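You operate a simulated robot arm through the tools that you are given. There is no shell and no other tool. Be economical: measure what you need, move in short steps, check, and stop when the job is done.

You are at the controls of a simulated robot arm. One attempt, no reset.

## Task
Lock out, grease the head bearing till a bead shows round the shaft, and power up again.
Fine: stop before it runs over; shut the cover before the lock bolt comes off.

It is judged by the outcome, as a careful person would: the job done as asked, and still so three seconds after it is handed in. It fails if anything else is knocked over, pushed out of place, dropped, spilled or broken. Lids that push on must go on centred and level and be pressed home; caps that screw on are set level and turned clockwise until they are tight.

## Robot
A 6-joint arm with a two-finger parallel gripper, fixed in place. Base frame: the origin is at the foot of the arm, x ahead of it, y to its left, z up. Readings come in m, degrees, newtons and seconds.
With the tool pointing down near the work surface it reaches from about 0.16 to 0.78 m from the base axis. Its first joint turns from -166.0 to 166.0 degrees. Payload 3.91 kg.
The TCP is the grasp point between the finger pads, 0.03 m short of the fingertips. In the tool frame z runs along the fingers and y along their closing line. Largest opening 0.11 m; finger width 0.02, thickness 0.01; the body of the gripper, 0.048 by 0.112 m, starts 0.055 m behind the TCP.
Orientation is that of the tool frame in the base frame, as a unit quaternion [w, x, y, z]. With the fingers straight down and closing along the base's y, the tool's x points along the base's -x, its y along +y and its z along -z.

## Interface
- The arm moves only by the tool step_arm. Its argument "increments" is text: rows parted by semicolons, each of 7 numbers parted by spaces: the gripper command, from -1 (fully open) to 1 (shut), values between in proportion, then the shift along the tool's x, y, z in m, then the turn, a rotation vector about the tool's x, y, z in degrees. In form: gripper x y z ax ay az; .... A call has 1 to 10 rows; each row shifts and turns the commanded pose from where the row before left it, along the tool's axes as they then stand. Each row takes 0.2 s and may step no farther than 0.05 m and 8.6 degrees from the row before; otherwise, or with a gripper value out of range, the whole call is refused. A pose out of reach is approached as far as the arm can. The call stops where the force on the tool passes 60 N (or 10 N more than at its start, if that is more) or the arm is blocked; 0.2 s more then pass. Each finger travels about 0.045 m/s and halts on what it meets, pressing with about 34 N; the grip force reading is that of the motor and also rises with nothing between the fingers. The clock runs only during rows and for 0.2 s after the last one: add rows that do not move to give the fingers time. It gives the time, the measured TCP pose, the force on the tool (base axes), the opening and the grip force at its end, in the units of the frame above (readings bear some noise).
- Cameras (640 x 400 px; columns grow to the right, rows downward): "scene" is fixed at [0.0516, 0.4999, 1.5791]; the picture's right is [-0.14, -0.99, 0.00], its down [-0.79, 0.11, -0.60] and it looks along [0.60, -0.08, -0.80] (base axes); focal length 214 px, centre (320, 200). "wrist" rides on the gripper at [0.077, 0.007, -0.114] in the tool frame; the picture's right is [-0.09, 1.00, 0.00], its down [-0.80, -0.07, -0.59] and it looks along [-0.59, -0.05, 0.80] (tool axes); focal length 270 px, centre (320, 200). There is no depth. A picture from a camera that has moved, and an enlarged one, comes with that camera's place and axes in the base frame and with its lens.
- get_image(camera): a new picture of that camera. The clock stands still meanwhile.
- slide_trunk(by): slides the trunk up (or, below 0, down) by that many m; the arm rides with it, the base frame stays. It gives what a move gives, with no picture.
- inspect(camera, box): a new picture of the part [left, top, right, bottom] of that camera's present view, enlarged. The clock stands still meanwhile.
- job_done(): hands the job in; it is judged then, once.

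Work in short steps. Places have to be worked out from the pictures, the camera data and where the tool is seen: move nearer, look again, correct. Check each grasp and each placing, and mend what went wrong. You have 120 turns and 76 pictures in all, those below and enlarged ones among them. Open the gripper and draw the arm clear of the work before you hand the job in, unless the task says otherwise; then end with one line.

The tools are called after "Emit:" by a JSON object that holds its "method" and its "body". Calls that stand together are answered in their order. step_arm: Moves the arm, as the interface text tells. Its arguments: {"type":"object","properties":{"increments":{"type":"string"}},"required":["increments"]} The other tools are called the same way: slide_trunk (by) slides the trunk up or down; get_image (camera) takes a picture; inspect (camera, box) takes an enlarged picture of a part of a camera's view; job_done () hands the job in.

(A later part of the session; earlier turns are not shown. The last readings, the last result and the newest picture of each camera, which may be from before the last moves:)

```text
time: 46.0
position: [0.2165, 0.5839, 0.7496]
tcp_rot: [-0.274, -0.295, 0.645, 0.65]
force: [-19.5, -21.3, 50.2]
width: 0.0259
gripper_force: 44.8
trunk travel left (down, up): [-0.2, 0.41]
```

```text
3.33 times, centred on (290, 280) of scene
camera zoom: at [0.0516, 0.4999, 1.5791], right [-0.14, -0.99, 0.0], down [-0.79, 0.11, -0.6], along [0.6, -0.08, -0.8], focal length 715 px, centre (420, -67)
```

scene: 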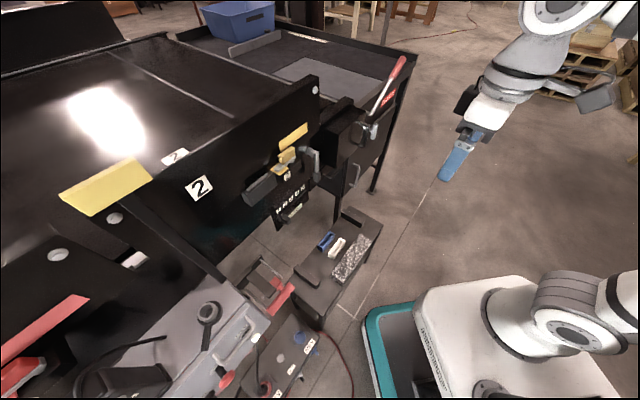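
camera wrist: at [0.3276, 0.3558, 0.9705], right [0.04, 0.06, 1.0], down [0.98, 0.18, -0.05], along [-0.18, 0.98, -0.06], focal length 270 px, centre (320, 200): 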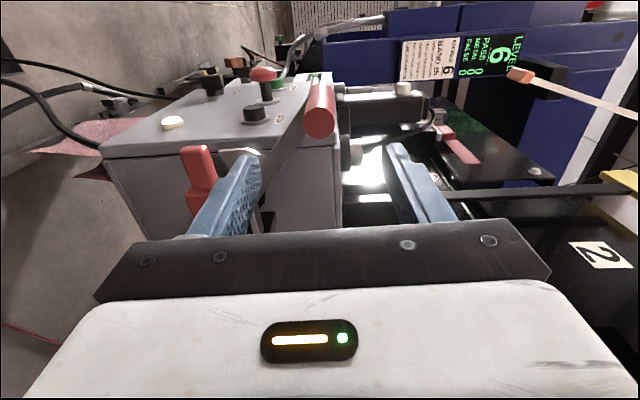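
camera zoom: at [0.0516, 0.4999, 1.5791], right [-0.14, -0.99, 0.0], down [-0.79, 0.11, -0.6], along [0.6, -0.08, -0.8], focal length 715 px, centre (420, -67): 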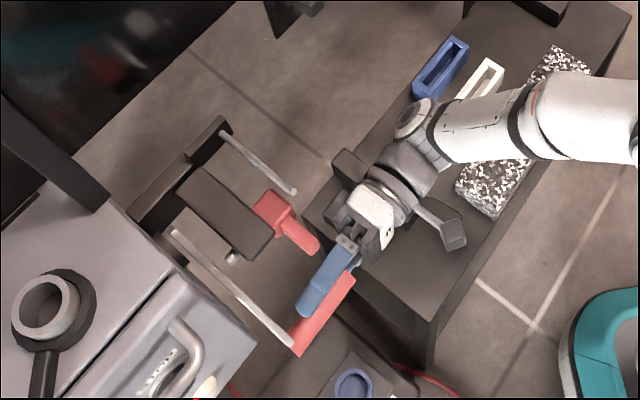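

The lever hit its lower stop (50 N). I ease off, open and back out, then look.

Emit:
{"method": "step_arm", "body": {"increments": "1 0.003 0.006 0 0 0 0; -0.3 0 0 0 0 0 0; -0.3 0 0 0 0 0 0; -0.3 0 0 0 0 0 0; -0.3 0 0 -0.045 0 0 0; -0.3 0 0 -0.045 0 0 0; -0.3 0 0 -0.045 0 0 0; -0.3 0 0 -0.03 0 0 0"}}

Emit:
{"method": "get_image", "body": {"camera": "wrist"}}

Emit:
{"method": "inspect", "body": {"camera": "scene", "box": [220, 235, 330, 335]}}

```text
time: 47.8
position: [0.337, 0.4711, 0.7484]
tcp_rot: [-0.274, -0.289, 0.652, 0.645]
force: [0.4, 0.6, 0.2]
width: 0.0714
gripper_force: 0.1
trunk travel left (down, up): [-0.2, 0.41]
```

```text
34 pictures are left
camera wrist: at [0.3688, 0.3355, 0.7553], right [0.04, 0.06, 1.0], down [0.98, 0.18, -0.05], along [-0.18, 0.98, -0.06], focal length 270 px, centre (320, 200)
```

wrist: 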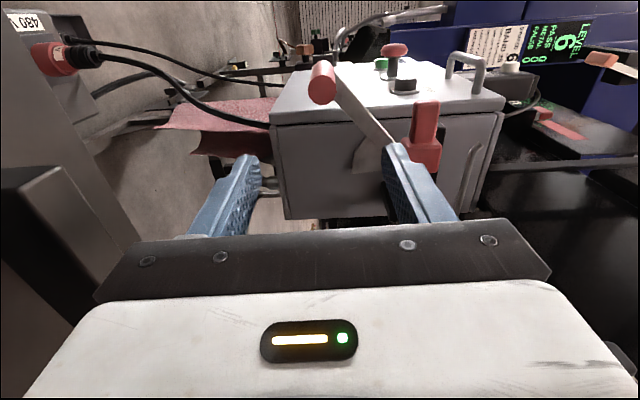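

```text
4.00 times, centred on (275, 285) of scene
camera zoom: at [0.0516, 0.4999, 1.5791], right [-0.14, -0.99, 0.0], down [-0.79, 0.11, -0.6], along [0.6, -0.08, -0.8], focal length 858 px, centre (500, -140)
```

zoom: 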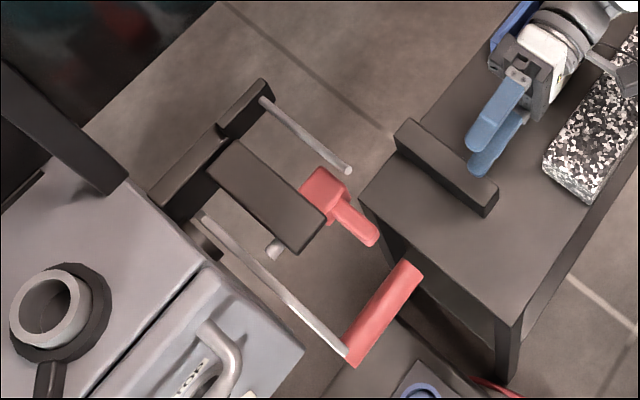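

Lever is down (OFF). The bolt's handle stub runs along n from block (0.272,0.613,0.855) to (0.237,0.580,0.85). I line up to grasp the stub from outside with vertical closing.

Emit:
{"method": "step_arm", "body": {"increments": "-0.3 -0.024 0.026 0 0 0 0; -0.3 0 0.04 0 0 0 0; -0.3 0 0.04 0 0 0 0; -0.3 0 0 0.045 0 0 0; -0.3 0 0 0 0 0 0"}}

Emit:
{"method": "get_image", "body": {"camera": "wrist"}}

```text
time: 49.0
position: [0.3175, 0.5188, 0.8528]
tcp_rot: [-0.274, -0.289, 0.652, 0.645]
force: [-0.5, 0.1, -0.4]
width: 0.0714
gripper_force: 0.0
trunk travel left (down, up): [-0.2, 0.41]
```

```text
32 pictures are left
camera wrist: at [0.3494, 0.3847, 0.8595], right [0.04, 0.06, 1.0], down [0.98, 0.18, -0.05], along [-0.18, 0.98, -0.06], focal length 270 px, centre (320, 200)
```

wrist: 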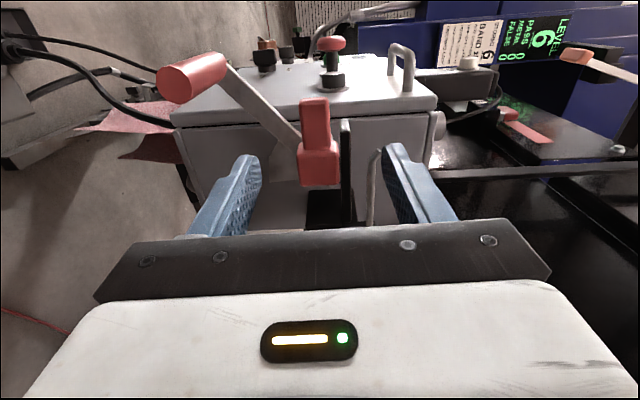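

Stub is centred on the tool path, 3–4 mm low; the peg is just above, so I narrow the opening to 0.044 before advancing, then close.

Emit:
{"method": "step_arm", "body": {"increments": "0.2 0 -0.003 0 0 0 0; 0.2 0 0 0 0 0 0; 0.2 0 0 0.045 0 0 0; 0.2 0 0 0.043 0 0 0; 1 0 0 0 0 0 0; 1 0 0 0 0 0 0; 1 0 0 0 0 0 0"}}

Emit:
{"method": "inspect", "body": {"camera": "scene", "box": [220, 235, 330, 335]}}

```text
time: 50.5
position: [0.2527, 0.5815, 0.8468]
tcp_rot: [-0.275, -0.288, 0.653, 0.644]
force: [-1.8, -2.8, -11.8]
width: 0.0242
gripper_force: 44.8
trunk travel left (down, up): [-0.2, 0.41]
```

```text
4.00 times, centred on (275, 285) of scene
camera zoom: at [0.0516, 0.4999, 1.5791], right [-0.14, -0.99, 0.0], down [-0.79, 0.11, -0.6], along [0.6, -0.08, -0.8], focal length 858 px, centre (500, -140)
```

zoom: 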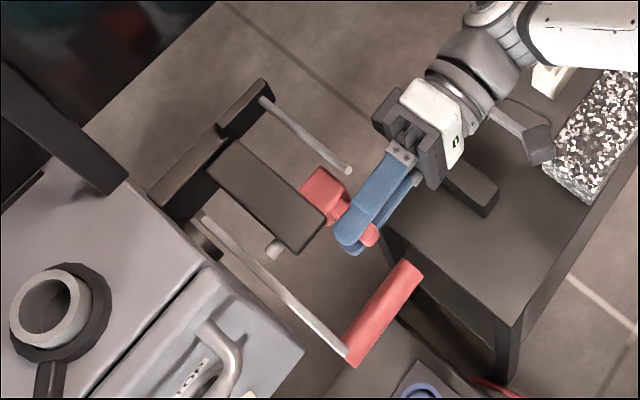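

Stub gripped (0.024). I push the bolt inward gently.

Emit:
{"method": "step_arm", "body": {"increments": "1 0 -0.0015 0 0 0 0; 1 0 0 0.01 0 0 0; 1 0 0 0.01 0 0 0"}}

```text
time: 51.4
position: [0.2399, 0.5953, 0.847]
tcp_rot: [-0.274, -0.289, 0.652, 0.646]
force: [2.0, 9.9, 1.9]
width: 0.0243
gripper_force: 45.2
trunk travel left (down, up): [-0.2, 0.41]
```

It moves in with low force; I continue in small steps.

Emit:
{"method": "step_arm", "body": {"increments": "1 0 0 0.01 0 0 0; 1 0 0 0.01 0 0 0"}}

Emit:
{"method": "inspect", "body": {"camera": "scene", "box": [220, 235, 330, 335]}}

```text
time: 52.0
position: [0.2292, 0.6063, 0.847]
tcp_rot: [-0.274, -0.288, 0.652, 0.646]
force: [24.3, -18.1, 3.2]
width: 0.0243
gripper_force: 44.9
trunk travel left (down, up): [-0.2, 0.41]
```

```text
4.00 times, centred on (275, 285) of scene
camera zoom: at [0.0516, 0.4999, 1.5791], right [-0.14, -0.99, 0.0], down [-0.79, 0.11, -0.6], along [0.6, -0.08, -0.8], focal length 858 px, centre (500, -140)
```

zoom: 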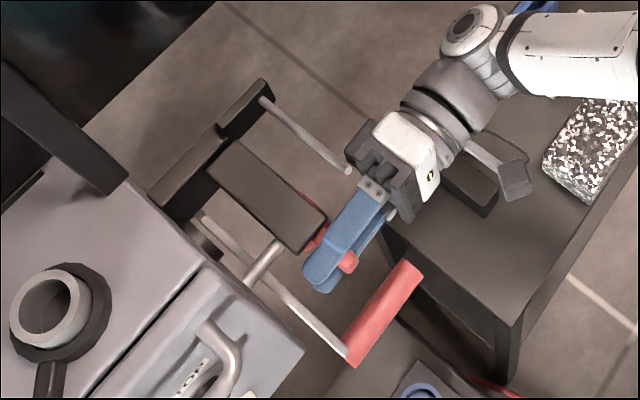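

The shaft now spans over the lever arm and has met its stop (30 N). I release narrowly and back out.

Emit:
{"method": "step_arm", "body": {"increments": "1 0 0 -0.002 0 0 0; 0.25 0 0 0 0 0 0; 0.25 0 0 0 0 0 0; 0.25 0 0 -0.045 0 0 0; 0.25 0 0 -0.045 0 0 0; 0.25 0 0 -0.045 0 0 0; 0.25 0 0 -0.045 0 0 0"}}

Emit:
{"method": "get_image", "body": {"camera": "wrist"}}

```text
time: 53.5
position: [0.3606, 0.483, 0.8501]
tcp_rot: [-0.274, -0.29, 0.653, 0.644]
force: [-0.1, 0.2, -0.2]
width: 0.0415
gripper_force: 0.1
trunk travel left (down, up): [-0.2, 0.41]
```

```text
29 pictures are left
camera wrist: at [0.3923, 0.3483, 0.8563], right [0.04, 0.07, 1.0], down [0.98, 0.18, -0.05], along [-0.18, 0.98, -0.06], focal length 270 px, centre (320, 200)
```

wrist: 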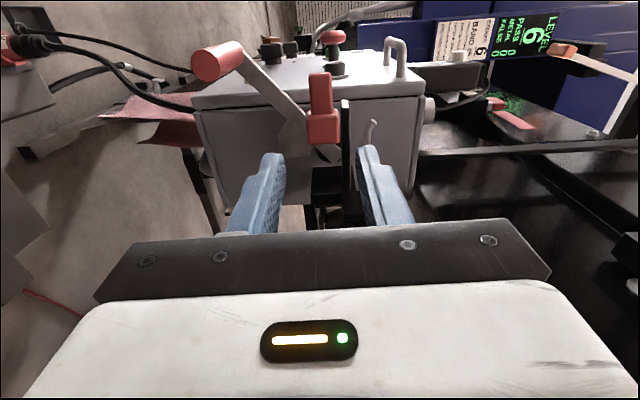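

Isolator is off and bolted. Now the cover: its handle is at about (0.707,0.243,1.09) on the box front. I back off, raise the trunk, and turn the tool to face the box, camera on top.

Emit:
{"method": "step_arm", "body": {"increments": "0 0 0 -0.045 0 0 0; 0 0 0 -0.045 0 0 0; 0 0 0 -0.03 0 -8.5 0; 0 0 0 0 0 -8.5 0; 0 0 0 0 0 -8.5 0; 0 0 0 0 0 -8.5 0; 0 0 0 0 0 -8.5 0; 0 0 0 0 0 -8.5 0; 0 0 0 0 0 -8.5 0; 0 0 0 0 0 -8.5 0"}}

Emit:
{"method": "slide_trunk", "body": {"by": 0.25}}

Emit:
{"method": "step_arm", "body": {"increments": "0 0 0 -0.03 0 -8.5 0; 0 0 0 0 0 -8.5 0; 0 0 0 0 0 -8.5 8.5; 0 0 0 0 0 0 8.5; 0 0 0 0 0 0 8.5; 0 0 0 0 0 0 8.5; 0 0 0 0 0 0 8.5; 0 0 0 0 0 0 8.5; 0 0 0 0 0 0 8.5; 0 0 0 0 0 0 8.5"}}

```text
time: 55.8
position: [0.4462, 0.4023, 0.8511]
tcp_rot: [0.137, 0.121, 0.694, 0.696]
force: [0.7, 0.7, 1.1]
width: 0.055
gripper_force: 0.0
trunk travel left (down, up): [-0.2, 0.41]
```

```text
time: 58.3
position: [0.4463, 0.4013, 1.1017]
tcp_rot: [0.137, 0.119, 0.694, 0.697]
force: [0.0, -0.8, 1.2]
width: 0.0549
gripper_force: 0.0
trunk travel left (down, up): [-0.45, 0.16]
```

```text
refused: row 3 steps farther than a row can; nothing moved
```

Emit:
{"method": "step_arm", "body": {"increments": "0 0 0 -0.045 0 -8.5 0; 0 0 0 -0.045 0 -8.5 0; 0 0 0 -0.045 0 -8 0; 0 0 0 0 0 0 8.5; 0 0 0 0 0 0 8.5; 0 0 0 0 0 0 8.5; 0 0 0 0 0 0 8.5; 0 0 0 0 0 0 8.5; 0 0 0 0 0 0 8.5; 0 0 0 0 0 0 8.5"}}

Emit:
{"method": "step_arm", "body": {"increments": "0 0 0 0 0 0 8.5; 0 0 0 0 0 0 8.5; 0 0 0 0 0 0 8.5; 0 0 0.045 0 0 0 4; 0 0 0.045 0 0 0 0; 0 0 0.045 0 0 0 0; 0 0 0.045 0 0 0 0; 0 0 0.03 0 0 0 0; 0 0 0 0 0 0 0"}}

Emit:
{"method": "get_image", "body": {"camera": "wrist"}}

```text
time: 60.5
position: [0.4474, 0.2832, 1.1245]
tcp_rot: [-0.081, 0.554, 0.43, 0.708]
force: [0.2, -0.2, 1.0]
width: 0.0551
gripper_force: 0.2
out of reach, approached as far as the arm can: row 2, 3, 4
trunk travel left (down, up): [-0.45, 0.16]
```

```text
time: 62.5
position: [0.5936, 0.1341, 1.1348]
tcp_rot: [-0.255, 0.646, 0.273, 0.666]
force: [0.9, 0.2, 0.3]
width: 0.055
gripper_force: 0.1
trunk travel left (down, up): [-0.45, 0.16]
```

```text
28 pictures are left
camera wrist: at [0.5142, 0.0506, 1.2106], right [0.69, -0.72, -0.05], down [-0.45, -0.37, -0.81], along [0.56, 0.59, -0.58], focal length 270 px, centre (320, 200)
```

wrist: 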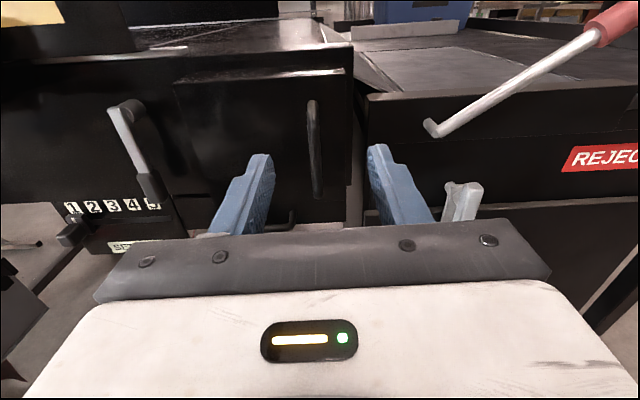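

Clear upright view: box with vertical handle right in front. I zoom in.

Emit:
{"method": "inspect", "body": {"camera": "wrist", "box": [90, 40, 400, 230]}}

```text
2.06 times, centred on (245, 135) of wrist
camera zoom: at [0.5142, 0.0506, 1.2106], right [0.69, -0.72, -0.05], down [-0.45, -0.37, -0.81], along [0.56, 0.59, -0.58], focal length 558 px, centre (475, 334)
```

zoom: 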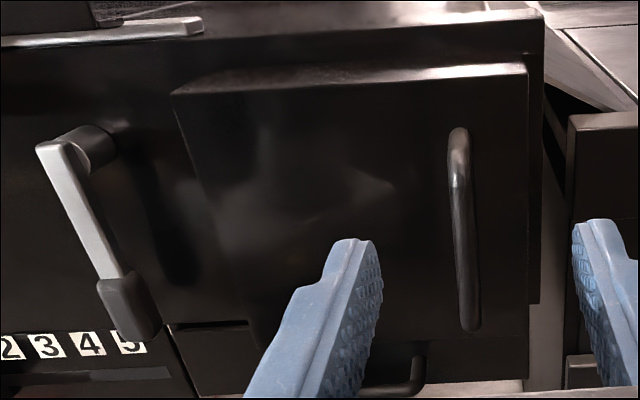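

Handle bar centre ≈(0.706,0.25,1.085). I drop 0.052, shift slightly and advance, ending short of the door face, then close.

Emit:
{"method": "step_arm", "body": {"increments": "0 -0.026 -0.003 0 0 0 0; 0 -0.026 -0.003 0 0 0 0; 0 0 0 0.045 0 0 0; 0 0 0 0.045 0 0 0; 0 0 0 0.035 0 0 0; 0 0 0 0.01 0 0 0; 0 0 0 0.01 0 0 0; 1 0 0 0 0 0 0; 1 0 0 0 0 0 0; 1 0 0 0 0 0 0"}}

Emit:
{"method": "get_image", "body": {"camera": "wrist"}}

```text
time: 64.7
position: [0.6899, 0.2381, 1.0875]
tcp_rot: [-0.255, 0.644, 0.274, 0.667]
force: [-33.8, 2.3, -2.9]
width: 0.0123
gripper_force: 30.1
trunk travel left (down, up): [-0.45, 0.16]
```

```text
26 pictures are left
camera wrist: at [0.6116, 0.1551, 1.1616], right [0.7, -0.72, -0.05], down [-0.44, -0.37, -0.81], along [0.56, 0.59, -0.58], focal length 270 px, centre (320, 200)
```

wrist: 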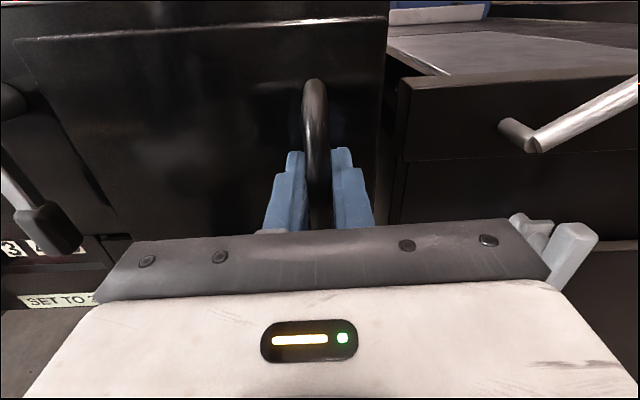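

Handle is gripped. I pull gently outward to find how the cover moves.

Emit:
{"method": "step_arm", "body": {"increments": "1 0 0 -0.008 0 0 0; 1 0 0 -0.01 0 0 0"}}

```text
time: 65.3
position: [0.6795, 0.2354, 1.0868]
tcp_rot: [-0.257, 0.643, 0.279, 0.666]
force: [-9.1, 51.9, 8.9]
width: 0.0123
gripper_force: 45.1
trunk travel left (down, up): [-0.45, 0.16]
```

The cover resists straight pulling and drifts left: it swings on a back‑left hinge. I follow an arc, turning with it.

Emit:
{"method": "step_arm", "body": {"increments": "1 0 -0.006 0.002 0 0 0; 1 0 -0.006 -0.009 -3 0 0; 1 0 -0.006 -0.009 -3 0 0"}}

```text
time: 66.1
position: [0.6569, 0.2308, 1.0868]
tcp_rot: [-0.221, 0.655, 0.241, 0.681]
force: [-1.7, 34.8, 26.8]
width: 0.0124
gripper_force: 44.9
trunk travel left (down, up): [-0.45, 0.16]
```

Emit:
{"method": "step_arm", "body": {"increments": "1 0.002 -0.004 0.001 -3 0 0; 1 0 -0.009 -0.015 -5 0 0; 1 0 -0.010 -0.016 -5 0 0"}}

```text
time: 66.8
position: [0.6392, 0.231, 1.0863]
tcp_rot: [-0.18, 0.669, 0.202, 0.692]
force: [1.9, 31.8, 4.0]
width: 0.012
gripper_force: 45.3
out of reach, approached as far as the arm can: row 2, 3
trunk travel left (down, up): [-0.45, 0.16]
stopped in row 3: the force on the tool passed its limit (the readings are from after the stop); the commanded pose is now the measured one
```

The arm runs out of reach in this posture, with the cover ~13° ajar. I release, slide up off the handle with the trunk, and will re-grasp the handle from above with the tool vertical.

Emit:
{"method": "step_arm", "body": {"increments": "0 0 0 0 0 0 0; 0 0 0 0 0 0 0; 0 0 0 0 0 0 0"}}

Emit:
{"method": "slide_trunk", "body": {"by": 0.15}}

Emit:
{"method": "get_image", "body": {"camera": "wrist"}}

```text
time: 67.6
position: [0.6376, 0.2226, 1.0875]
tcp_rot: [-0.179, 0.67, 0.198, 0.692]
force: [0.3, -0.2, 1.0]
width: 0.055
gripper_force: 0.1
trunk travel left (down, up): [-0.45, 0.16]
```

```text
time: 69.4
position: [0.6387, 0.2231, 1.2368]
tcp_rot: [-0.178, 0.67, 0.198, 0.693]
force: [-0.6, 0.1, -1.3]
width: 0.055
gripper_force: 0.1
trunk travel left (down, up): [-0.6, 0.01]
```

```text
25 pictures are left
camera wrist: at [0.5423, 0.1589, 1.3106], right [0.51, -0.86, -0.05], down [-0.52, -0.26, -0.82], along [0.69, 0.45, -0.57], focal length 270 px, centre (320, 200)
```

wrist: 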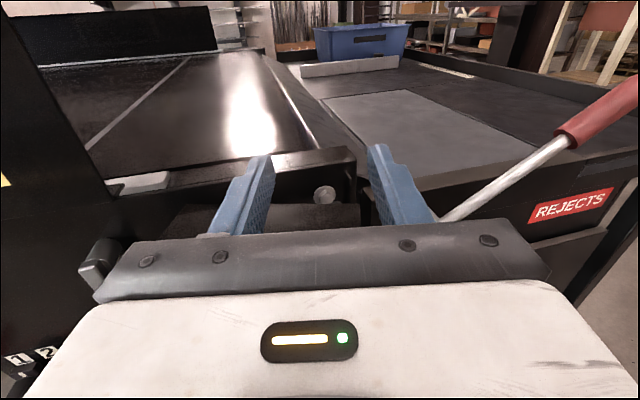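

I back away while tilting the tool to vertical, then roll it so the camera is on the robot side again.

Emit:
{"method": "step_arm", "body": {"increments": "0 0 0 -0.03 0 -8.5 0; 0 0 0 -0.03 0 -8.5 0; 0 0 0 -0.03 0 -8.5 0; 0 0 0 0 0 -8.5 0; 0 0 0 0 0 -8.5 0; 0 0 0 0 0 -8.5 0; 0 0 0 0 0 -8.5 0; 0 0 0 0 0 -8.5 0; 0 0 0 0 0 -8.5 0; 0 0 0 0 0 -8.5 0"}}

Emit:
{"method": "step_arm", "body": {"increments": "0 0 0 0 0 -4 0; 0 0 0 0 0 0 -8.5; 0 0 0 0 0 0 -8.5; 0 0 0 0 0 0 -8.5; 0 0 0 0 0 0 -8.5; 0 0 0 0 0 0 -8.5; 0 0 0 0 0 0 -8.5; 0 0 0 0 0 0 -8.5; 0 0 0 0 0 0 -8.5; 0 0 0 0 0 0 -8.5"}}

Emit:
{"method": "step_arm", "body": {"increments": "0 0 0 0 0 0 -8.5; 0 0 0 0 0 0 -8.5; 0 0 0 0 0 0 -8.5; 0 0 0 0 0 0 -8.5; 0 0 0 0 0 0 -8.5; 0 0 0 0 0 0 -8.5; 0 0 0 0 0 0 -8.5; 0 0 0 0 0 0 -8.5; 0 0 0 0 0 0 -8.5; 0 0 0 0 0 0 -8.5"}}

Emit:
{"method": "get_image", "body": {"camera": "wrist"}}

```text
time: 71.6
position: [0.5625, 0.1773, 1.2469]
tcp_rot: [0.003, 0.963, 0.265, 0.057]
force: [0.1, 1.0, -0.4]
width: 0.0549
gripper_force: 0.1
trunk travel left (down, up): [-0.6, 0.01]
```

```text
time: 73.8
position: [0.5615, 0.1773, 1.2485]
tcp_rot: [0.023, 0.59, 0.807, 0.012]
force: [-0.1, -0.5, 0.1]
width: 0.055
gripper_force: 0.1
trunk travel left (down, up): [-0.6, 0.01]
```

```text
time: 76.0
position: [0.5627, 0.1782, 1.2483]
tcp_rot: [0.025, -0.109, 0.994, -0.007]
force: [0.4, 0.0, -0.4]
width: 0.055
gripper_force: 0.0
trunk travel left (down, up): [-0.6, 0.01]
```

```text
24 pictures are left
camera wrist: at [0.4807, 0.1684, 1.3577], right [-0.13, 0.99, -0.02], down [0.76, 0.11, 0.63], along [0.63, 0.07, -0.77], focal length 270 px, centre (320, 200)
```

wrist: 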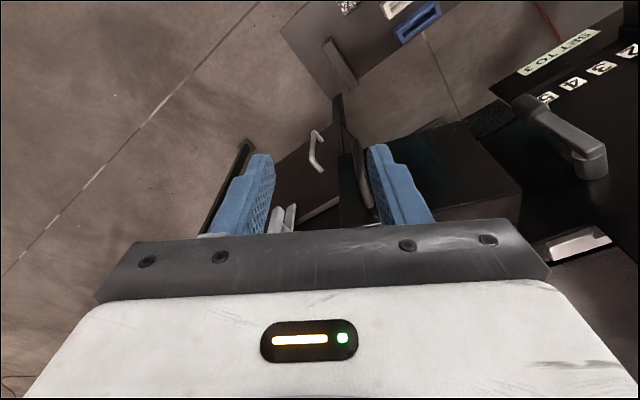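

I yaw to match the door (~31°) and move above the handle.

Emit:
{"method": "step_arm", "body": {"increments": "0 0 0 0 0 0 -6; 0 0 0 0 0 0 -6; 0 0 0 0 0 0 -6; 0 -0.045 0.0035 0 0 -1.5 0; 0 -0.045 0.0035 0 0 -1.5 0; 0 -0.013 0 0.03 0 0 0; 0 0 0 0 0 0 0"}}

Emit:
{"method": "get_image", "body": {"camera": "wrist"}}

Emit:
{"method": "inspect", "body": {"camera": "scene", "box": [290, 50, 450, 160]}}

```text
time: 77.6
position: [0.6517, 0.2372, 1.2235]
tcp_rot: [0.05, -0.263, 0.964, -0.004]
force: [-0.2, -0.5, 0.4]
width: 0.055
gripper_force: 0.1
trunk travel left (down, up): [-0.6, 0.01]
```

```text
23 pictures are left
camera wrist: at [0.5715, 0.2019, 1.3295], right [-0.43, 0.9, -0.03], down [0.66, 0.33, 0.67], along [0.61, 0.27, -0.74], focal length 270 px, centre (320, 200)
```

wrist: 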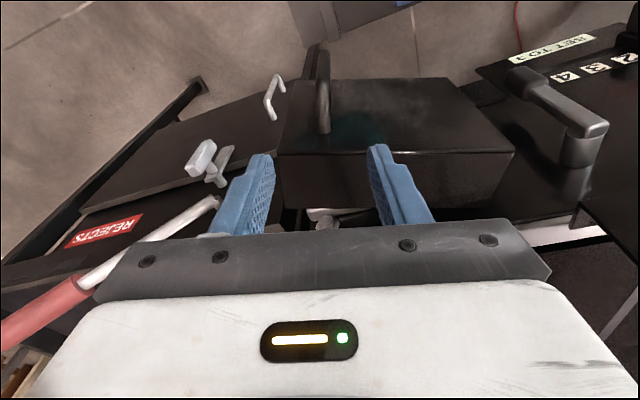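

```text
3.64 times, centred on (370, 105) of scene
camera zoom: at [0.0516, 0.4999, 1.5791], right [-0.14, -0.99, 0.0], down [-0.79, 0.11, -0.6], along [0.6, -0.08, -0.8], focal length 780 px, centre (138, 546)
```

zoom: 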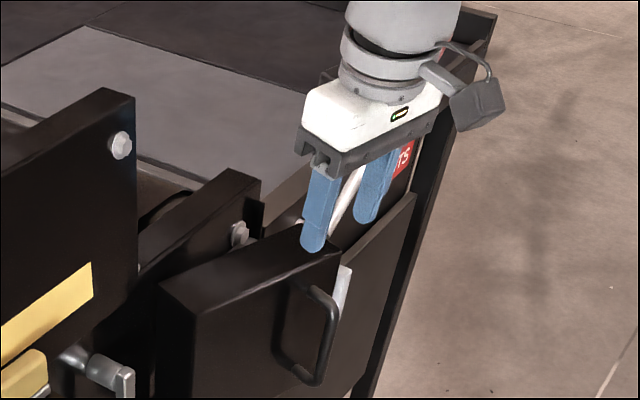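

The handle bar lies right on the tool's axis and the closing line is parallel to the door. I descend 0.125 m astride it and close.

Emit:
{"method": "step_arm", "body": {"increments": "0 0 0.002 0.04 0 0 0; 0 0 0 0.04 0 0 0; 0 0 0 0.03 0 0 0; 0 0 0 0.015 0 0 0; 1 0 0 0 0 0 0; 1 0 0 0 0 0 0; 1 0 0 0 0 0 0; 1 0 0 0 0 0 0"}}

```text
time: 79.4
position: [0.6611, 0.2399, 1.1034]
tcp_rot: [0.052, -0.262, 0.964, -0.004]
force: [4.6, -6.0, 36.6]
width: 0.0119
gripper_force: 44.7
trunk travel left (down, up): [-0.6, 0.01]
```

Gripped; palm presses slightly on top, so I lift 3 mm and swing the cover on, following its arc.

Emit:
{"method": "step_arm", "body": {"increments": "1 0 0 -0.004 0 0 0; 1 0.0128 0.0085 0 0 0 4; 1 0.0128 0.0085 0 0 0 4"}}

```text
time: 80.2
position: [0.6303, 0.2398, 1.1032]
tcp_rot: [0.05, -0.194, 0.98, -0.002]
force: [3.5, -16.9, 27.2]
width: 0.0132
gripper_force: 45.4
trunk travel left (down, up): [-0.6, 0.01]
```

Emit:
{"method": "step_arm", "body": {"increments": "1 0.002 -0.002 -0.004 0 0 0; 1 0.0195 0.0125 0 0 0 6; 1 0.0195 0.0125 0 0 0 6; 1 0.0195 0.0125 0 0 0 6"}}

```text
time: 81.2
position: [0.565, 0.2594, 1.1024]
tcp_rot: [0.054, -0.039, 0.998, 0.009]
force: [10.4, 1.1, 33.6]
width: 0.0155
gripper_force: 44.9
trunk travel left (down, up): [-0.6, 0.01]
```

Emit:
{"method": "step_arm", "body": {"increments": "1 0 0 -0.003 0 0 0; 1 0.0195 0.0125 0 0 0 6; 1 0.0195 0.0125 0 0 0 6; 1 0.0195 0.0125 0 0 0 6"}}

```text
time: 82.0
position: [0.5302, 0.2873, 1.1035]
tcp_rot: [0.058, 0.066, 0.996, 0.018]
force: [5.4, 2.6, 8.5]
width: 0.017
gripper_force: 45.0
trunk travel left (down, up): [-0.6, 0.01]
stopped in row 4: the force on the tool passed its limit (the readings are from after the stop); the commanded pose is now the measured one
```

The swing stopped at ~50°. I look at what is exposed.

Emit:
{"method": "inspect", "body": {"camera": "scene", "box": [260, 50, 440, 190]}}

Emit:
{"method": "get_image", "body": {"camera": "wrist"}}

```text
2.86 times, centred on (350, 120) of scene
camera zoom: at [0.0516, 0.4999, 1.5791], right [-0.14, -0.99, 0.0], down [-0.79, 0.11, -0.6], along [0.6, -0.08, -0.8], focal length 613 px, centre (234, 429)
```

zoom: 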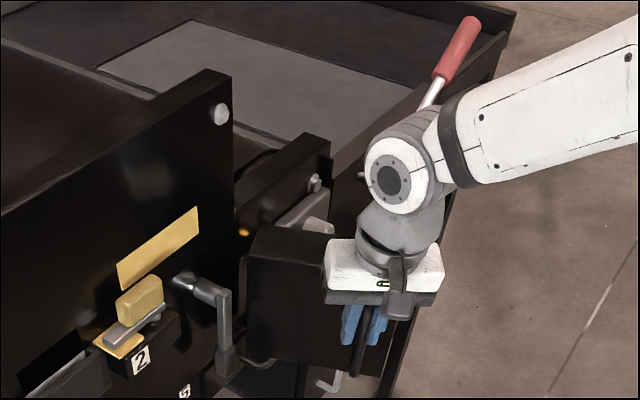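

```text
20 pictures are left
camera wrist: at [0.4427, 0.3007, 1.2077], right [0.21, 0.98, 0.05], down [0.71, -0.19, 0.68], along [0.67, -0.11, -0.73], focal length 270 px, centre (320, 200)
```

wrist: 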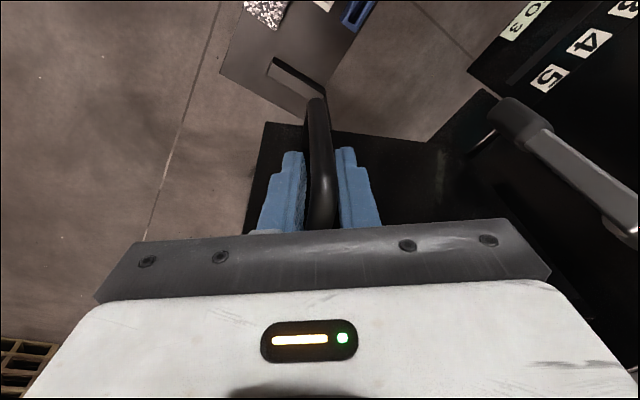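

The cover is well open, with silver parts inside. I try a bit more opening with smaller steps.

Emit:
{"method": "step_arm", "body": {"increments": "1 0.010 0.010 0 0 0 5; 1 0.010 0.010 0 0 0 5; 1 0.010 0.010 0 0 0 5"}}

```text
time: 82.8
position: [0.5062, 0.3219, 1.1036]
tcp_rot: [0.055, 0.196, 0.979, 0.027]
force: [5.4, -4.1, 28.4]
width: 0.0171
gripper_force: 44.9
trunk travel left (down, up): [-0.6, 0.01]
```

Emit:
{"method": "step_arm", "body": {"increments": "1 0.010 0.011 0 0 0 5; 1 0.010 0.011 0 0 0 5; 1 0.010 0.011 0 0 0 5; 1 0.010 0.011 0 0 0 5"}}

```text
time: 83.8
position: [0.4879, 0.3769, 1.1064]
tcp_rot: [0.049, 0.363, 0.93, 0.034]
force: [-24.4, -15.4, 46.4]
width: 0.0167
gripper_force: 45.1
trunk travel left (down, up): [-0.6, 0.01]
```

About 86° open. I release, rise, and view the interior.

Emit:
{"method": "step_arm", "body": {"increments": "0 0 0 0 0 0 0; 0 0 0 0 0 0 0; 0 0 0 0 0 0 0; 0 0 0 -0.045 0 0 0; 0 0 0 -0.045 0 0 0; 0 0 0 -0.045 0 0 0; 0 0.04 0 0 0 0 0; 0 0.04 0 0 0 0 0"}}

Emit:
{"method": "inspect", "body": {"camera": "scene", "box": [270, 60, 410, 180]}}

```text
time: 85.6
position: [0.4163, 0.4312, 1.23]
tcp_rot: [0.048, 0.362, 0.93, 0.033]
force: [-0.2, 0.2, 0.3]
width: 0.0552
gripper_force: 0.0
trunk travel left (down, up): [-0.6, 0.01]
```

```text
3.33 times, centred on (340, 120) of scene
camera zoom: at [0.0516, 0.4999, 1.5791], right [-0.14, -0.99, 0.0], down [-0.79, 0.11, -0.6], along [0.6, -0.08, -0.8], focal length 715 px, centre (253, 467)
```

zoom: 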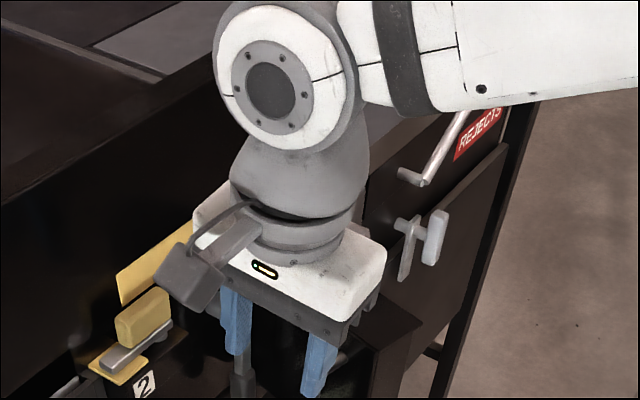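

I move to the right side in front of the opening and turn to face it.

Emit:
{"method": "step_arm", "body": {"increments": "0 -0.03 -0.0325 0 0 0 0; 0 -0.03 -0.0325 0 0 0 0; 0 -0.03 -0.0325 0 0 0 0; 0 -0.03 -0.0325 0 0 0 0; 0 -0.03 -0.0325 0 0 0 0; 0 -0.03 -0.0325 0 0 0 0; 0 -0.03 -0.0325 0 0 0 0; 0 0 0 0 0 0 -8.5; 0 0 0 0 0 0 -8.5; 0 0 0 0 0 0 -8.5"}}

Emit:
{"method": "step_arm", "body": {"increments": "0 0 0 0 0 0 -8.5; 0 0 0 0 0 0 -8.5; 0 0 0 0 0 0 -8.5; 0 0 0 0 0 0 -8.5; 0 0 0 0 0 0 -8.5; 0 0 0 0 0 0 -8.5; 0 0 0 0 0 0 -8.5; 0 0 0 0 0 -8 0; 0 0 0 0 0 -8 0; 0 0 0 0 0 -8 0"}}

Emit:
{"method": "get_image", "body": {"camera": "wrist"}}

```text
time: 87.8
position: [0.4219, 0.122, 1.2206]
tcp_rot: [0.054, 0.147, 0.987, 0.022]
force: [0.3, -0.3, 0.4]
width: 0.0555
gripper_force: 0.1
trunk travel left (down, up): [-0.6, 0.01]
```

```text
time: 90.0
position: [0.4215, 0.1197, 1.2218]
tcp_rot: [0.252, -0.355, 0.898, 0.067]
force: [0.6, -0.1, -0.6]
width: 0.0553
gripper_force: 0.1
trunk travel left (down, up): [-0.6, 0.01]
```

```text
18 pictures are left
camera wrist: at [0.3226, 0.0448, 1.2814], right [-0.61, 0.79, -0.01], down [0.3, 0.25, 0.92], along [0.73, 0.56, -0.4], focal length 270 px, centre (320, 200)
```

wrist: 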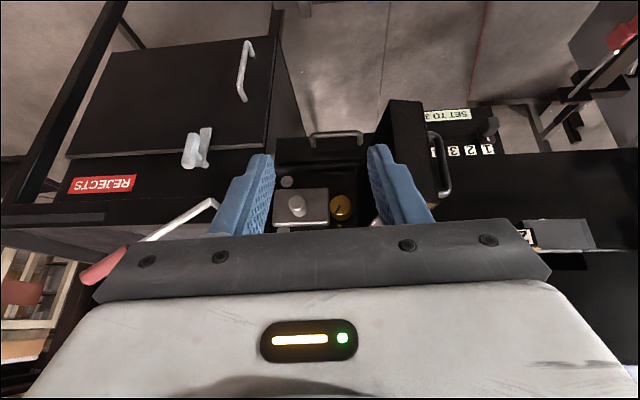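

Inside are a grey block with a knob and a brass gauge-like disc. I zoom in.

Emit:
{"method": "inspect", "body": {"camera": "wrist", "box": [255, 130, 385, 235]}}

Emit:
{"method": "inspect", "body": {"camera": "scene", "box": [280, 80, 380, 180]}}

```text
3.81 times, centred on (320, 182) of wrist
camera zoom: at [0.3226, 0.0448, 1.2814], right [-0.61, 0.79, -0.01], down [0.3, 0.25, 0.92], along [0.73, 0.56, -0.4], focal length 1030 px, centre (320, 267)
```

zoom: 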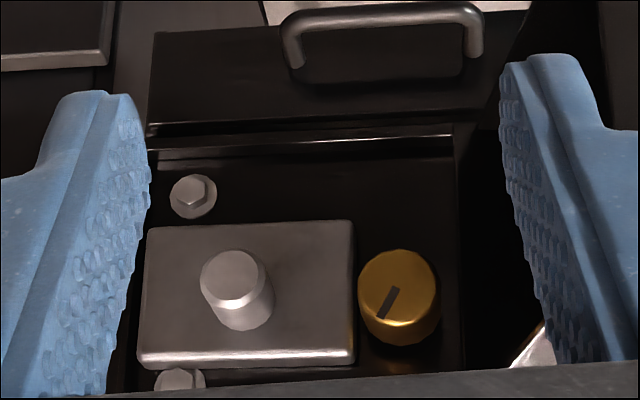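

```text
4.00 times, centred on (330, 130) of scene
camera zoom: at [0.0516, 0.4999, 1.5791], right [-0.14, -0.99, 0.0], down [-0.79, 0.11, -0.6], along [0.6, -0.08, -0.8], focal length 858 px, centre (280, 480)
```

zoom: 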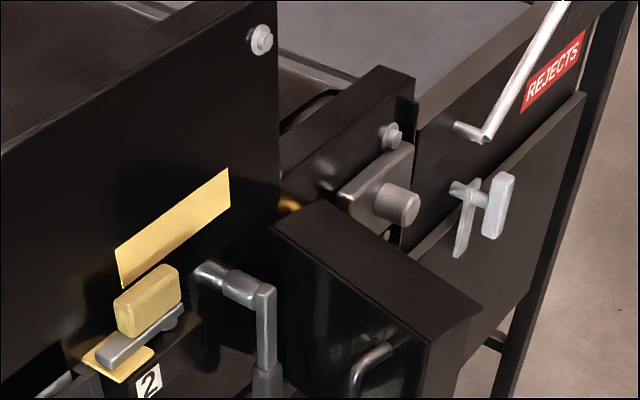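

Found it: bearing block with the shaft stub and beside it a brass grease cap (with index mark) at about (0.715,0.40,1.075), turned clockwise to feed. I bring the tool horizontal facing it.

Emit:
{"method": "step_arm", "body": {"increments": "0 0 0 0 -4 0 -6.9; 0 -0.0235 0 0.0185 0 -8.5 0; 0 -0.02 0 0.022 0 -8.5 0; 0 -0.017 0 0.025 0 -8.5 0; 0 -0.013 0 0.027 0 -8.5 0; 0 -0.009 0 0.029 0 -8.5 0; 0 -0.005 0 0.03 0 -8.5 0; 0 0 0 0.03 0 -8.5 0; 0 0 0 0 0 0 0"}}

Emit:
{"method": "step_arm", "body": {"increments": "-0.2 0 0 0 0 0 -8.5; -0.2 0 0 0 0 0 -8.5; -0.2 0 0 0 0 0 -8.5; -0.2 0 0 0 0 0 -8.5; -0.2 0 0 0 0 0 -8.5; -0.2 0 0 0 0 0 -8.5; -0.2 0 0 0 0 0 -8.5; -0.2 0 0 0 0 0 -8.5; -0.2 0 0 0 0 0 -8.5; -0.2 0 0 0 0 0 -8.5"}}

Emit:
{"method": "slide_trunk", "body": {"by": -0.14}}

Emit:
{"method": "get_image", "body": {"camera": "wrist"}}

```text
time: 92.0
position: [0.5551, 0.2823, 1.188]
tcp_rot: [0.643, -0.321, 0.636, 0.28]
force: [-0.5, -0.2, -1.9]
width: 0.0551
gripper_force: 0.0
trunk travel left (down, up): [-0.6, 0.01]
```

```text
time: 94.2
position: [0.7357, 0.2001, 1.5818]
tcp_rot: [-0.659, 0.671, -0.256, 0.224]
force: [0.3, 0.2, -0.2]
width: 0.0663
gripper_force: 0.0
out of reach, approached as far as the arm can: row 1, 2, 3, 4, 5, 6, 7, 8, 9, 10
trunk travel left (down, up): [-0.6, 0.01]
```

```text
time: 95.9
position: [0.734, 0.2008, 1.4421]
tcp_rot: [-0.659, 0.671, -0.257, 0.223]
force: [-0.7, 0.4, -0.5]
width: 0.0659
gripper_force: 0.0
trunk travel left (down, up): [-0.46, 0.15]
```

```text
15 pictures are left
camera wrist: at [0.7217, 0.062, 1.4353], right [-0.12, 0.06, -0.99], down [-0.99, 0.05, 0.12], along [0.06, 1.0, 0.05], focal length 270 px, centre (320, 200)
```

wrist: 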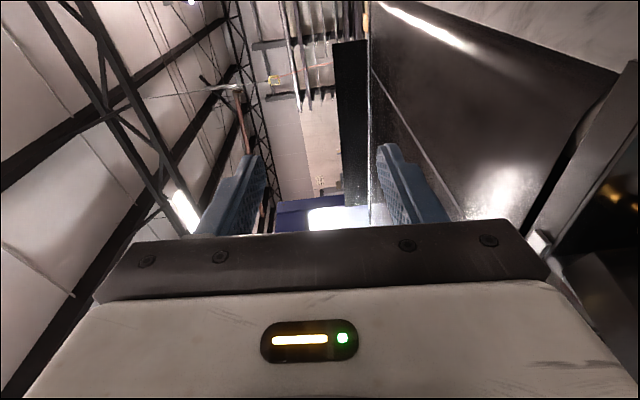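

The roll in that direction is out of range and the arm swung up and away (no contact seen). I test where the commanded pose stands with a null row.

Emit:
{"method": "step_arm", "body": {"increments": "-0.2 0 0 0 0 0 0"}}

```text
time: 96.3
position: [0.735, 0.2005, 1.4422]
tcp_rot: [-0.659, 0.671, -0.257, 0.222]
force: [0.4, -0.6, 0.4]
width: 0.0658
gripper_force: 0.2
trunk travel left (down, up): [-0.46, 0.15]
```

Commanded pose is re-synced; the orientation is in fact the wanted one (camera on right). I back off along the tool axis, then lower with the trunk.

Emit:
{"method": "step_arm", "body": {"increments": "-0.2 0 0 -0.04 0 0 0; -0.2 0 0 -0.04 0 0 0; -0.2 0 0 -0.04 0 0 0; -0.2 0 0 -0.04 0 0 0; -0.2 0 0 -0.04 0 0 0"}}

```text
time: 97.5
position: [0.6188, 0.0452, 1.4819]
tcp_rot: [-0.657, 0.673, -0.259, 0.221]
force: [-0.3, -0.2, -0.1]
width: 0.066
gripper_force: 0.0
out of reach, approached as far as the arm can: row 1, 2, 3, 4, 5
trunk travel left (down, up): [-0.46, 0.15]
```

I roll back to the known-good orientation (camera below).

Emit:
{"method": "step_arm", "body": {"increments": "-0.2 0 0 0 0 0 8.5; -0.2 0 0 0 0 0 8.5; -0.2 0 0 0 0 0 8.5; -0.2 0 0 0 0 0 8.5; -0.2 0 0 0 0 0 8.5; -0.2 0 0 0 0 0 8.5; -0.2 0 0 0 0 0 8.5; -0.2 0 0 0 0 0 8.5; -0.2 0 0 0 0 0 8.5; -0.2 0 0 0 0 0 8.5"}}

Emit:
{"method": "slide_trunk", "body": {"by": -0.2}}

Emit:
{"method": "step_arm", "body": {"increments": "-0.2 0 0 0 0 0 5; -0.2 0.04 0 0 0 0 0; -0.2 0.04 0 0 0 0 0; -0.2 0.04 0 0 0 0 0; -0.2 0 0.04 0 -5 0 0; -0.2 0 0.04 0 0 0 0"}}

```text
time: 99.7
position: [0.6182, 0.0474, 1.4814]
tcp_rot: [0.636, -0.321, 0.643, 0.281]
force: [-0.8, 0.1, -0.4]
width: 0.066
gripper_force: 0.1
trunk travel left (down, up): [-0.46, 0.15]
```

```text
time: 101.8
position: [0.6179, 0.0475, 1.2803]
tcp_rot: [0.636, -0.321, 0.643, 0.281]
force: [-0.2, -0.7, 0.3]
width: 0.0663
gripper_force: 0.0
trunk travel left (down, up): [-0.26, 0.35]
```

```text
time: 103.2
position: [0.5479, 0.0968, 1.1607]
tcp_rot: [0.61, -0.32, 0.642, 0.337]
force: [0.0, 0.2, 0.1]
width: 0.0662
gripper_force: 0.0
trunk travel left (down, up): [-0.26, 0.35]
```

I correct the yaw, line up with the cap, lower, and pre-roll 60° so the fingers sit above/below the cap.

Emit:
{"method": "step_arm", "body": {"increments": "-0.2 0 0.048 0 8 0 0; -0.2 0.043 0 0 2.3 0 0; -0.2 0.043 0 0 0 0 0; -0.2 0 0.048 0 0 0 0; -0.2 0 0 0.045 0 0 0; -0.2 0 0 0.045 0 0 0; -0.2 0 0 0 0 0 8.5; -0.2 0 0 0 0 0 8.5; -0.2 0 0 0 0 0 8.5; -0.2 0 0 0 0 0 8.5"}}

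Emit:
{"method": "step_arm", "body": {"increments": "-0.2 0 0 0 0 0 8.5; -0.2 0 0 0 0 0 8.5; -0.2 0 0 0 0 0 8.5; -0.2 0 0 0.03 0 0 0; -0.2 0 0 0 0 0 0"}}

Emit:
{"method": "get_image", "body": {"camera": "wrist"}}

```text
time: 105.5
position: [0.5347, 0.2194, 1.0777]
tcp_rot: [0.526, -0.056, 0.717, 0.453]
force: [-0.6, 0.0, -0.4]
width: 0.0659
gripper_force: 0.0
trunk travel left (down, up): [-0.26, 0.35]
```

```text
time: 106.7
position: [0.5579, 0.242, 1.0776]
tcp_rot: [0.414, 0.104, 0.713, 0.557]
force: [0.6, -0.3, 0.9]
width: 0.066
gripper_force: 0.1
trunk travel left (down, up): [-0.26, 0.35]
```

```text
14 pictures are left
camera wrist: at [0.4254, 0.2101, 1.0501], right [-0.26, 0.3, 0.92], down [0.11, -0.93, 0.34], along [0.96, 0.19, 0.21], focal length 270 px, centre (320, 200)
```

wrist: 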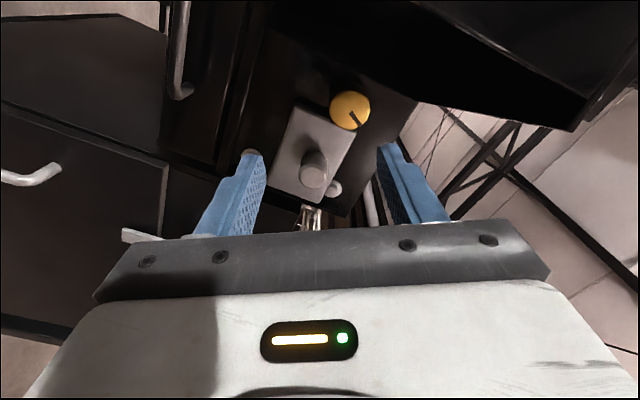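

The cap face triangulates to (0.658,0.348,1.10), Ø≈0.036. I correct sideways (x −0.009, y +0.027) and advance to overlap the cap by ~16 mm, then close.

Emit:
{"method": "step_arm", "body": {"increments": "0 -0.009 0.027 0 0 0 0; 0 0 0 0.045 0 0 0; 0 0 0 0.045 0 0 0; 0 0 0 0.025 0 0 0; 0 0 0 0.008 0 0 0; 0 0 0 0.008 0 0 0; 1 0 0 0 0 0 0; 1 0 0 0 0 0 0; 1 0 0 0 0 0 0"}}

Emit:
{"method": "get_image", "body": {"camera": "wrist"}}

```text
time: 107.7
position: [0.6239, 0.3231, 1.1002]
tcp_rot: [0.414, 0.099, 0.715, 0.555]
force: [-49.4, -31.0, 2.1]
width: 0.055
gripper_force: 0.0
trunk travel left (down, up): [-0.26, 0.35]
stopped in row 5: the force on the tool passed its limit (the readings are from after the stop); the commanded pose is now the measured one
```

```text
13 pictures are left
camera wrist: at [0.4924, 0.291, 1.0733], right [-0.26, 0.31, 0.91], down [0.11, -0.93, 0.35], along [0.96, 0.2, 0.21], focal length 270 px, centre (320, 200)
```

wrist: 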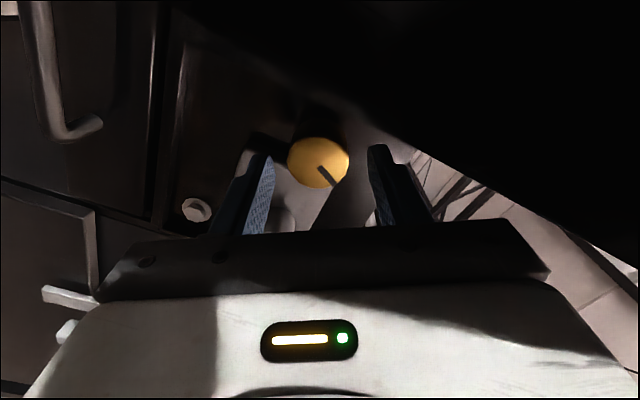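

A fingertip met the bearing block with ~9 mm overlap on the cap. That shallow overlap should do; I back 2 mm, close on the cap and check the grip.

Emit:
{"method": "step_arm", "body": {"increments": "0 0 0 -0.003 0 0 0; 1 0 0 0 0 0 0; 1 0 0 0 0 0 0; 1 0 0 0 0 0 0"}}

Emit:
{"method": "step_arm", "body": {"increments": "1 0 0 0 0 0 8; 1 0 0 0 0 0 8"}}

Emit:
{"method": "inspect", "body": {"camera": "wrist", "box": [220, 100, 420, 235]}}

```text
time: 108.7
position: [0.6243, 0.3219, 1.1012]
tcp_rot: [0.415, 0.101, 0.714, 0.555]
force: [-32.1, -21.5, 15.1]
width: 0.0005
gripper_force: 15.2
trunk travel left (down, up): [-0.26, 0.35]
```

```text
time: 109.2
position: [0.6275, 0.3255, 1.0908]
tcp_rot: [0.356, 0.168, 0.707, 0.587]
force: [-10.7, -5.3, 0.5]
width: 0.0001
gripper_force: 34.3
trunk travel left (down, up): [-0.26, 0.35]
stopped in row 2: the force on the tool passed its limit (the readings are from after the stop); the commanded pose is now the measured one
```

```text
2.96 times, centred on (320, 168) of wrist
camera zoom: at [0.4936, 0.2957, 1.0792], right [-0.12, 0.19, 0.97], down [0.15, -0.97, 0.21], along [0.98, 0.17, 0.09], focal length 801 px, centre (320, 296)
```

zoom: 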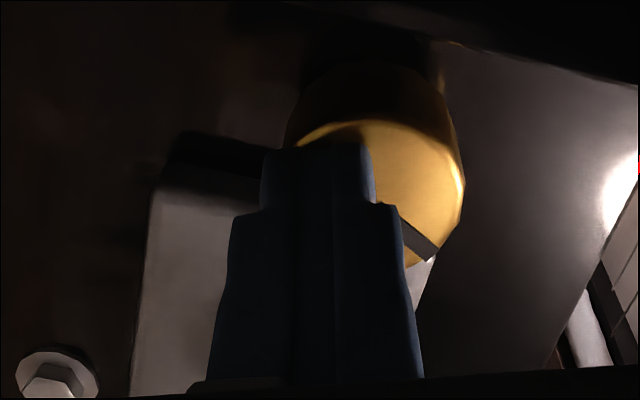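

The fingers shut in front of the cap: they stopped ~10 mm short, something (the open door at left) blocked the tilted upper finger. I back off, roll to exactly vertical closing, re-centre and look.

Emit:
{"method": "step_arm", "body": {"increments": "1 0 0 -0.04 0 0 0; 0.1 0 0 -0.02 0 0 6; 0.1 0 0 0 0 0 6; 0.1 0 0 0 0 0 6; 0.1 -0.006 0.013 0 0 0 0; 0.1 0 0 0 0 0 0"}}

Emit:
{"method": "get_image", "body": {"camera": "wrist"}}

```text
time: 110.6
position: [0.5917, 0.2795, 1.1072]
tcp_rot: [0.259, 0.278, 0.671, 0.636]
force: [-0.4, -0.2, -0.4]
width: 0.0496
gripper_force: 0.1
trunk travel left (down, up): [-0.26, 0.35]
```

```text
11 pictures are left
camera wrist: at [0.4569, 0.2516, 1.1186], right [0.11, -0.02, 0.99], down [0.15, -0.99, -0.04], along [0.98, 0.15, -0.1], focal length 270 px, centre (320, 200)
```

wrist: 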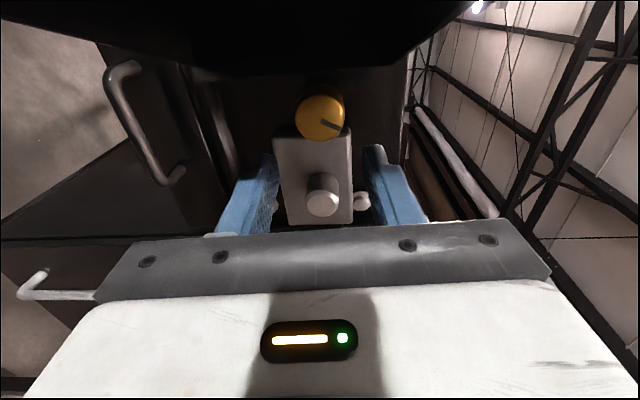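

Cap is exactly on the tool line, with clearance from door and block. I advance 0.085 with small last steps and close.

Emit:
{"method": "step_arm", "body": {"increments": "-0.1 0 0 0.04 0 0 0; -0.1 0 0 0.025 0 0 0; -0.1 0 0 0.01 0 0 0; -0.1 0 0 0.01 0 0 0; 1 0 0 0 0 0 0; 1 0 0 0 0 0 0; 1 0 0 0 0 0 0; 1 0 0 0 0 0 0"}}

```text
time: 112.4
position: [0.6512, 0.3403, 1.1009]
tcp_rot: [0.26, 0.278, 0.672, 0.636]
force: [2.1, 1.2, 2.3]
width: 0.0403
gripper_force: 44.8
trunk travel left (down, up): [-0.26, 0.35]
```

Cap gripped (0.040). I turn it clockwise by 24° and look at the shaft.

Emit:
{"method": "step_arm", "body": {"increments": "1 0 0 0 0 0 8; 1 0 0 0 0 0 8; 1 0 0 0 0 0 8"}}

Emit:
{"method": "inspect", "body": {"camera": "wrist", "box": [220, 100, 440, 240]}}

```text
time: 113.2
position: [0.6527, 0.3375, 1.0982]
tcp_rot: [0.164, 0.368, 0.628, 0.666]
force: [8.2, -13.3, -29.0]
width: 0.0428
gripper_force: 45.4
trunk travel left (down, up): [-0.26, 0.35]
stopped in row 3: the force on the tool passed its limit (the readings are from after the stop); the commanded pose is now the measured one
```

```text
2.86 times, centred on (330, 170) of wrist
camera zoom: at [0.5231, 0.3067, 1.132], right [0.3, -0.22, 0.93], down [0.11, -0.96, -0.26], along [0.95, 0.18, -0.27], focal length 772 px, centre (291, 286)
```

zoom: 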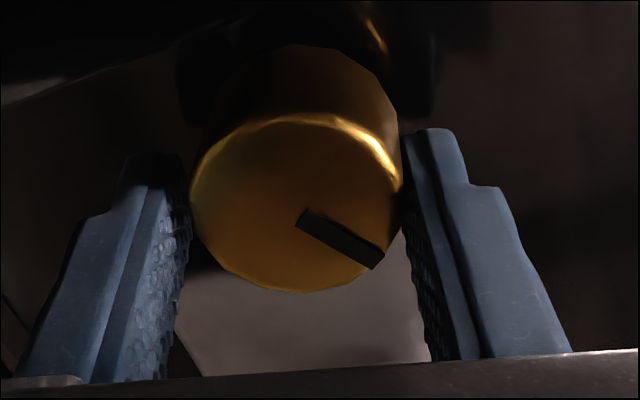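

The cap turned with the gripper (~22°); then the gripper body met the open door. I'll ratchet ±20° about vertical: release, roll back 40°, re-grip.

Emit:
{"method": "step_arm", "body": {"increments": "0 0 0 0 0 0 0; 0 0 0 0 0 0 0; 0 0 0 0 0 0 -8; 0 0 0 0 0 0 -8; 0 0.003 0.0027 0 0 0 -8; 0 0 0 0 0 0 -8; 0 0 0 0 0 0 -6; 1 0 0 0 0 0 0; 1 0 0 0 0 0 0; 1 0 0 0 0 0 0"}}

Emit:
{"method": "step_arm", "body": {"increments": "1 0 0 0 0 0 8; 1 0 0 0 0 0 8; 1 0 0 0 0 0 8; 1 0 0 0 0 0 8; 1 0 0 0 0 0 4"}}

```text
time: 115.4
position: [0.6497, 0.3426, 1.1005]
tcp_rot: [0.365, 0.15, 0.713, 0.58]
force: [3.3, 5.6, 8.6]
width: 0.0395
gripper_force: 44.8
trunk travel left (down, up): [-0.26, 0.35]
```

```text
time: 116.6
position: [0.6472, 0.3431, 1.1007]
tcp_rot: [0.174, 0.357, 0.634, 0.663]
force: [7.5, 2.2, -5.9]
width: 0.0403
gripper_force: 45.2
trunk travel left (down, up): [-0.26, 0.35]
```

That stroke went freely (~58° total). I check the shaft from the scene camera.

Emit:
{"method": "inspect", "body": {"camera": "scene", "box": [300, 80, 400, 150]}}

```text
5.71 times, centred on (350, 115) of scene
camera zoom: at [0.0516, 0.4999, 1.5791], right [-0.14, -0.99, 0.0], down [-0.79, 0.11, -0.6], along [0.6, -0.08, -0.8], focal length 1226 px, centre (149, 686)
```

zoom: 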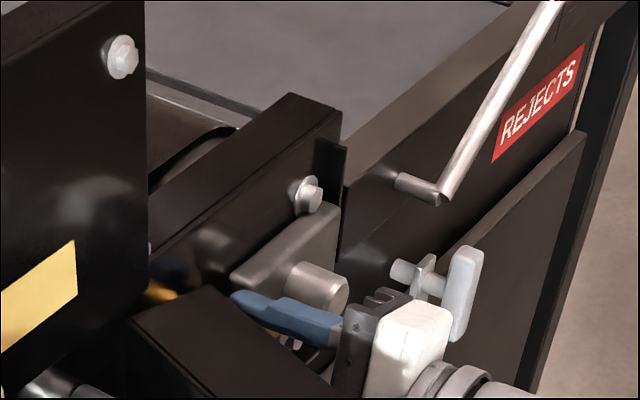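

No bead yet; the scene view shows the shaft base well. Another stroke.

Emit:
{"method": "step_arm", "body": {"increments": "0 0 0 0 0 0 0; 0 0 0 0 0 0 0; 0 0 0 0 0 0 -8; 0 0 0 0 0 0 -8; 0 0 0 0 0 0 -8; 0 0 0 0 0 0 -8; 0 0 0 0 0 0 -7; 1 0 0 0 0 0 0; 1 0 0 0 0 0 0; 1 0 0 0 0 0 0"}}

Emit:
{"method": "step_arm", "body": {"increments": "1 0 0 0 0 0 8; 1 0 0 0 0 0 8; 1 0 0 0 0 0 8; 1 0 0 0 0 0 8; 1 0 0 0 0 0 6"}}

Emit:
{"method": "inspect", "body": {"camera": "scene", "box": [315, 100, 375, 140]}}

```text
time: 118.8
position: [0.6483, 0.3441, 1.101]
tcp_rot: [0.381, 0.133, 0.716, 0.57]
force: [4.8, 5.1, 7.6]
width: 0.0399
gripper_force: 44.4
trunk travel left (down, up): [-0.26, 0.35]
```

```text
time: 120.0
position: [0.6471, 0.3437, 1.1013]
tcp_rot: [0.178, 0.355, 0.634, 0.663]
force: [4.2, 14.9, 7.8]
width: 0.0392
gripper_force: 44.7
trunk travel left (down, up): [-0.26, 0.35]
```

```text
10.00 times, centred on (345, 120) of scene
camera zoom: at [0.0516, 0.4999, 1.5791], right [-0.14, -0.99, 0.0], down [-0.79, 0.11, -0.6], along [0.6, -0.08, -0.8], focal length 2145 px, centre (70, 1000)
```

zoom: 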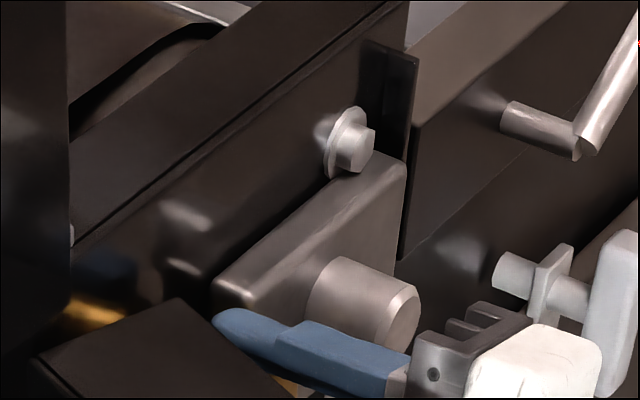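

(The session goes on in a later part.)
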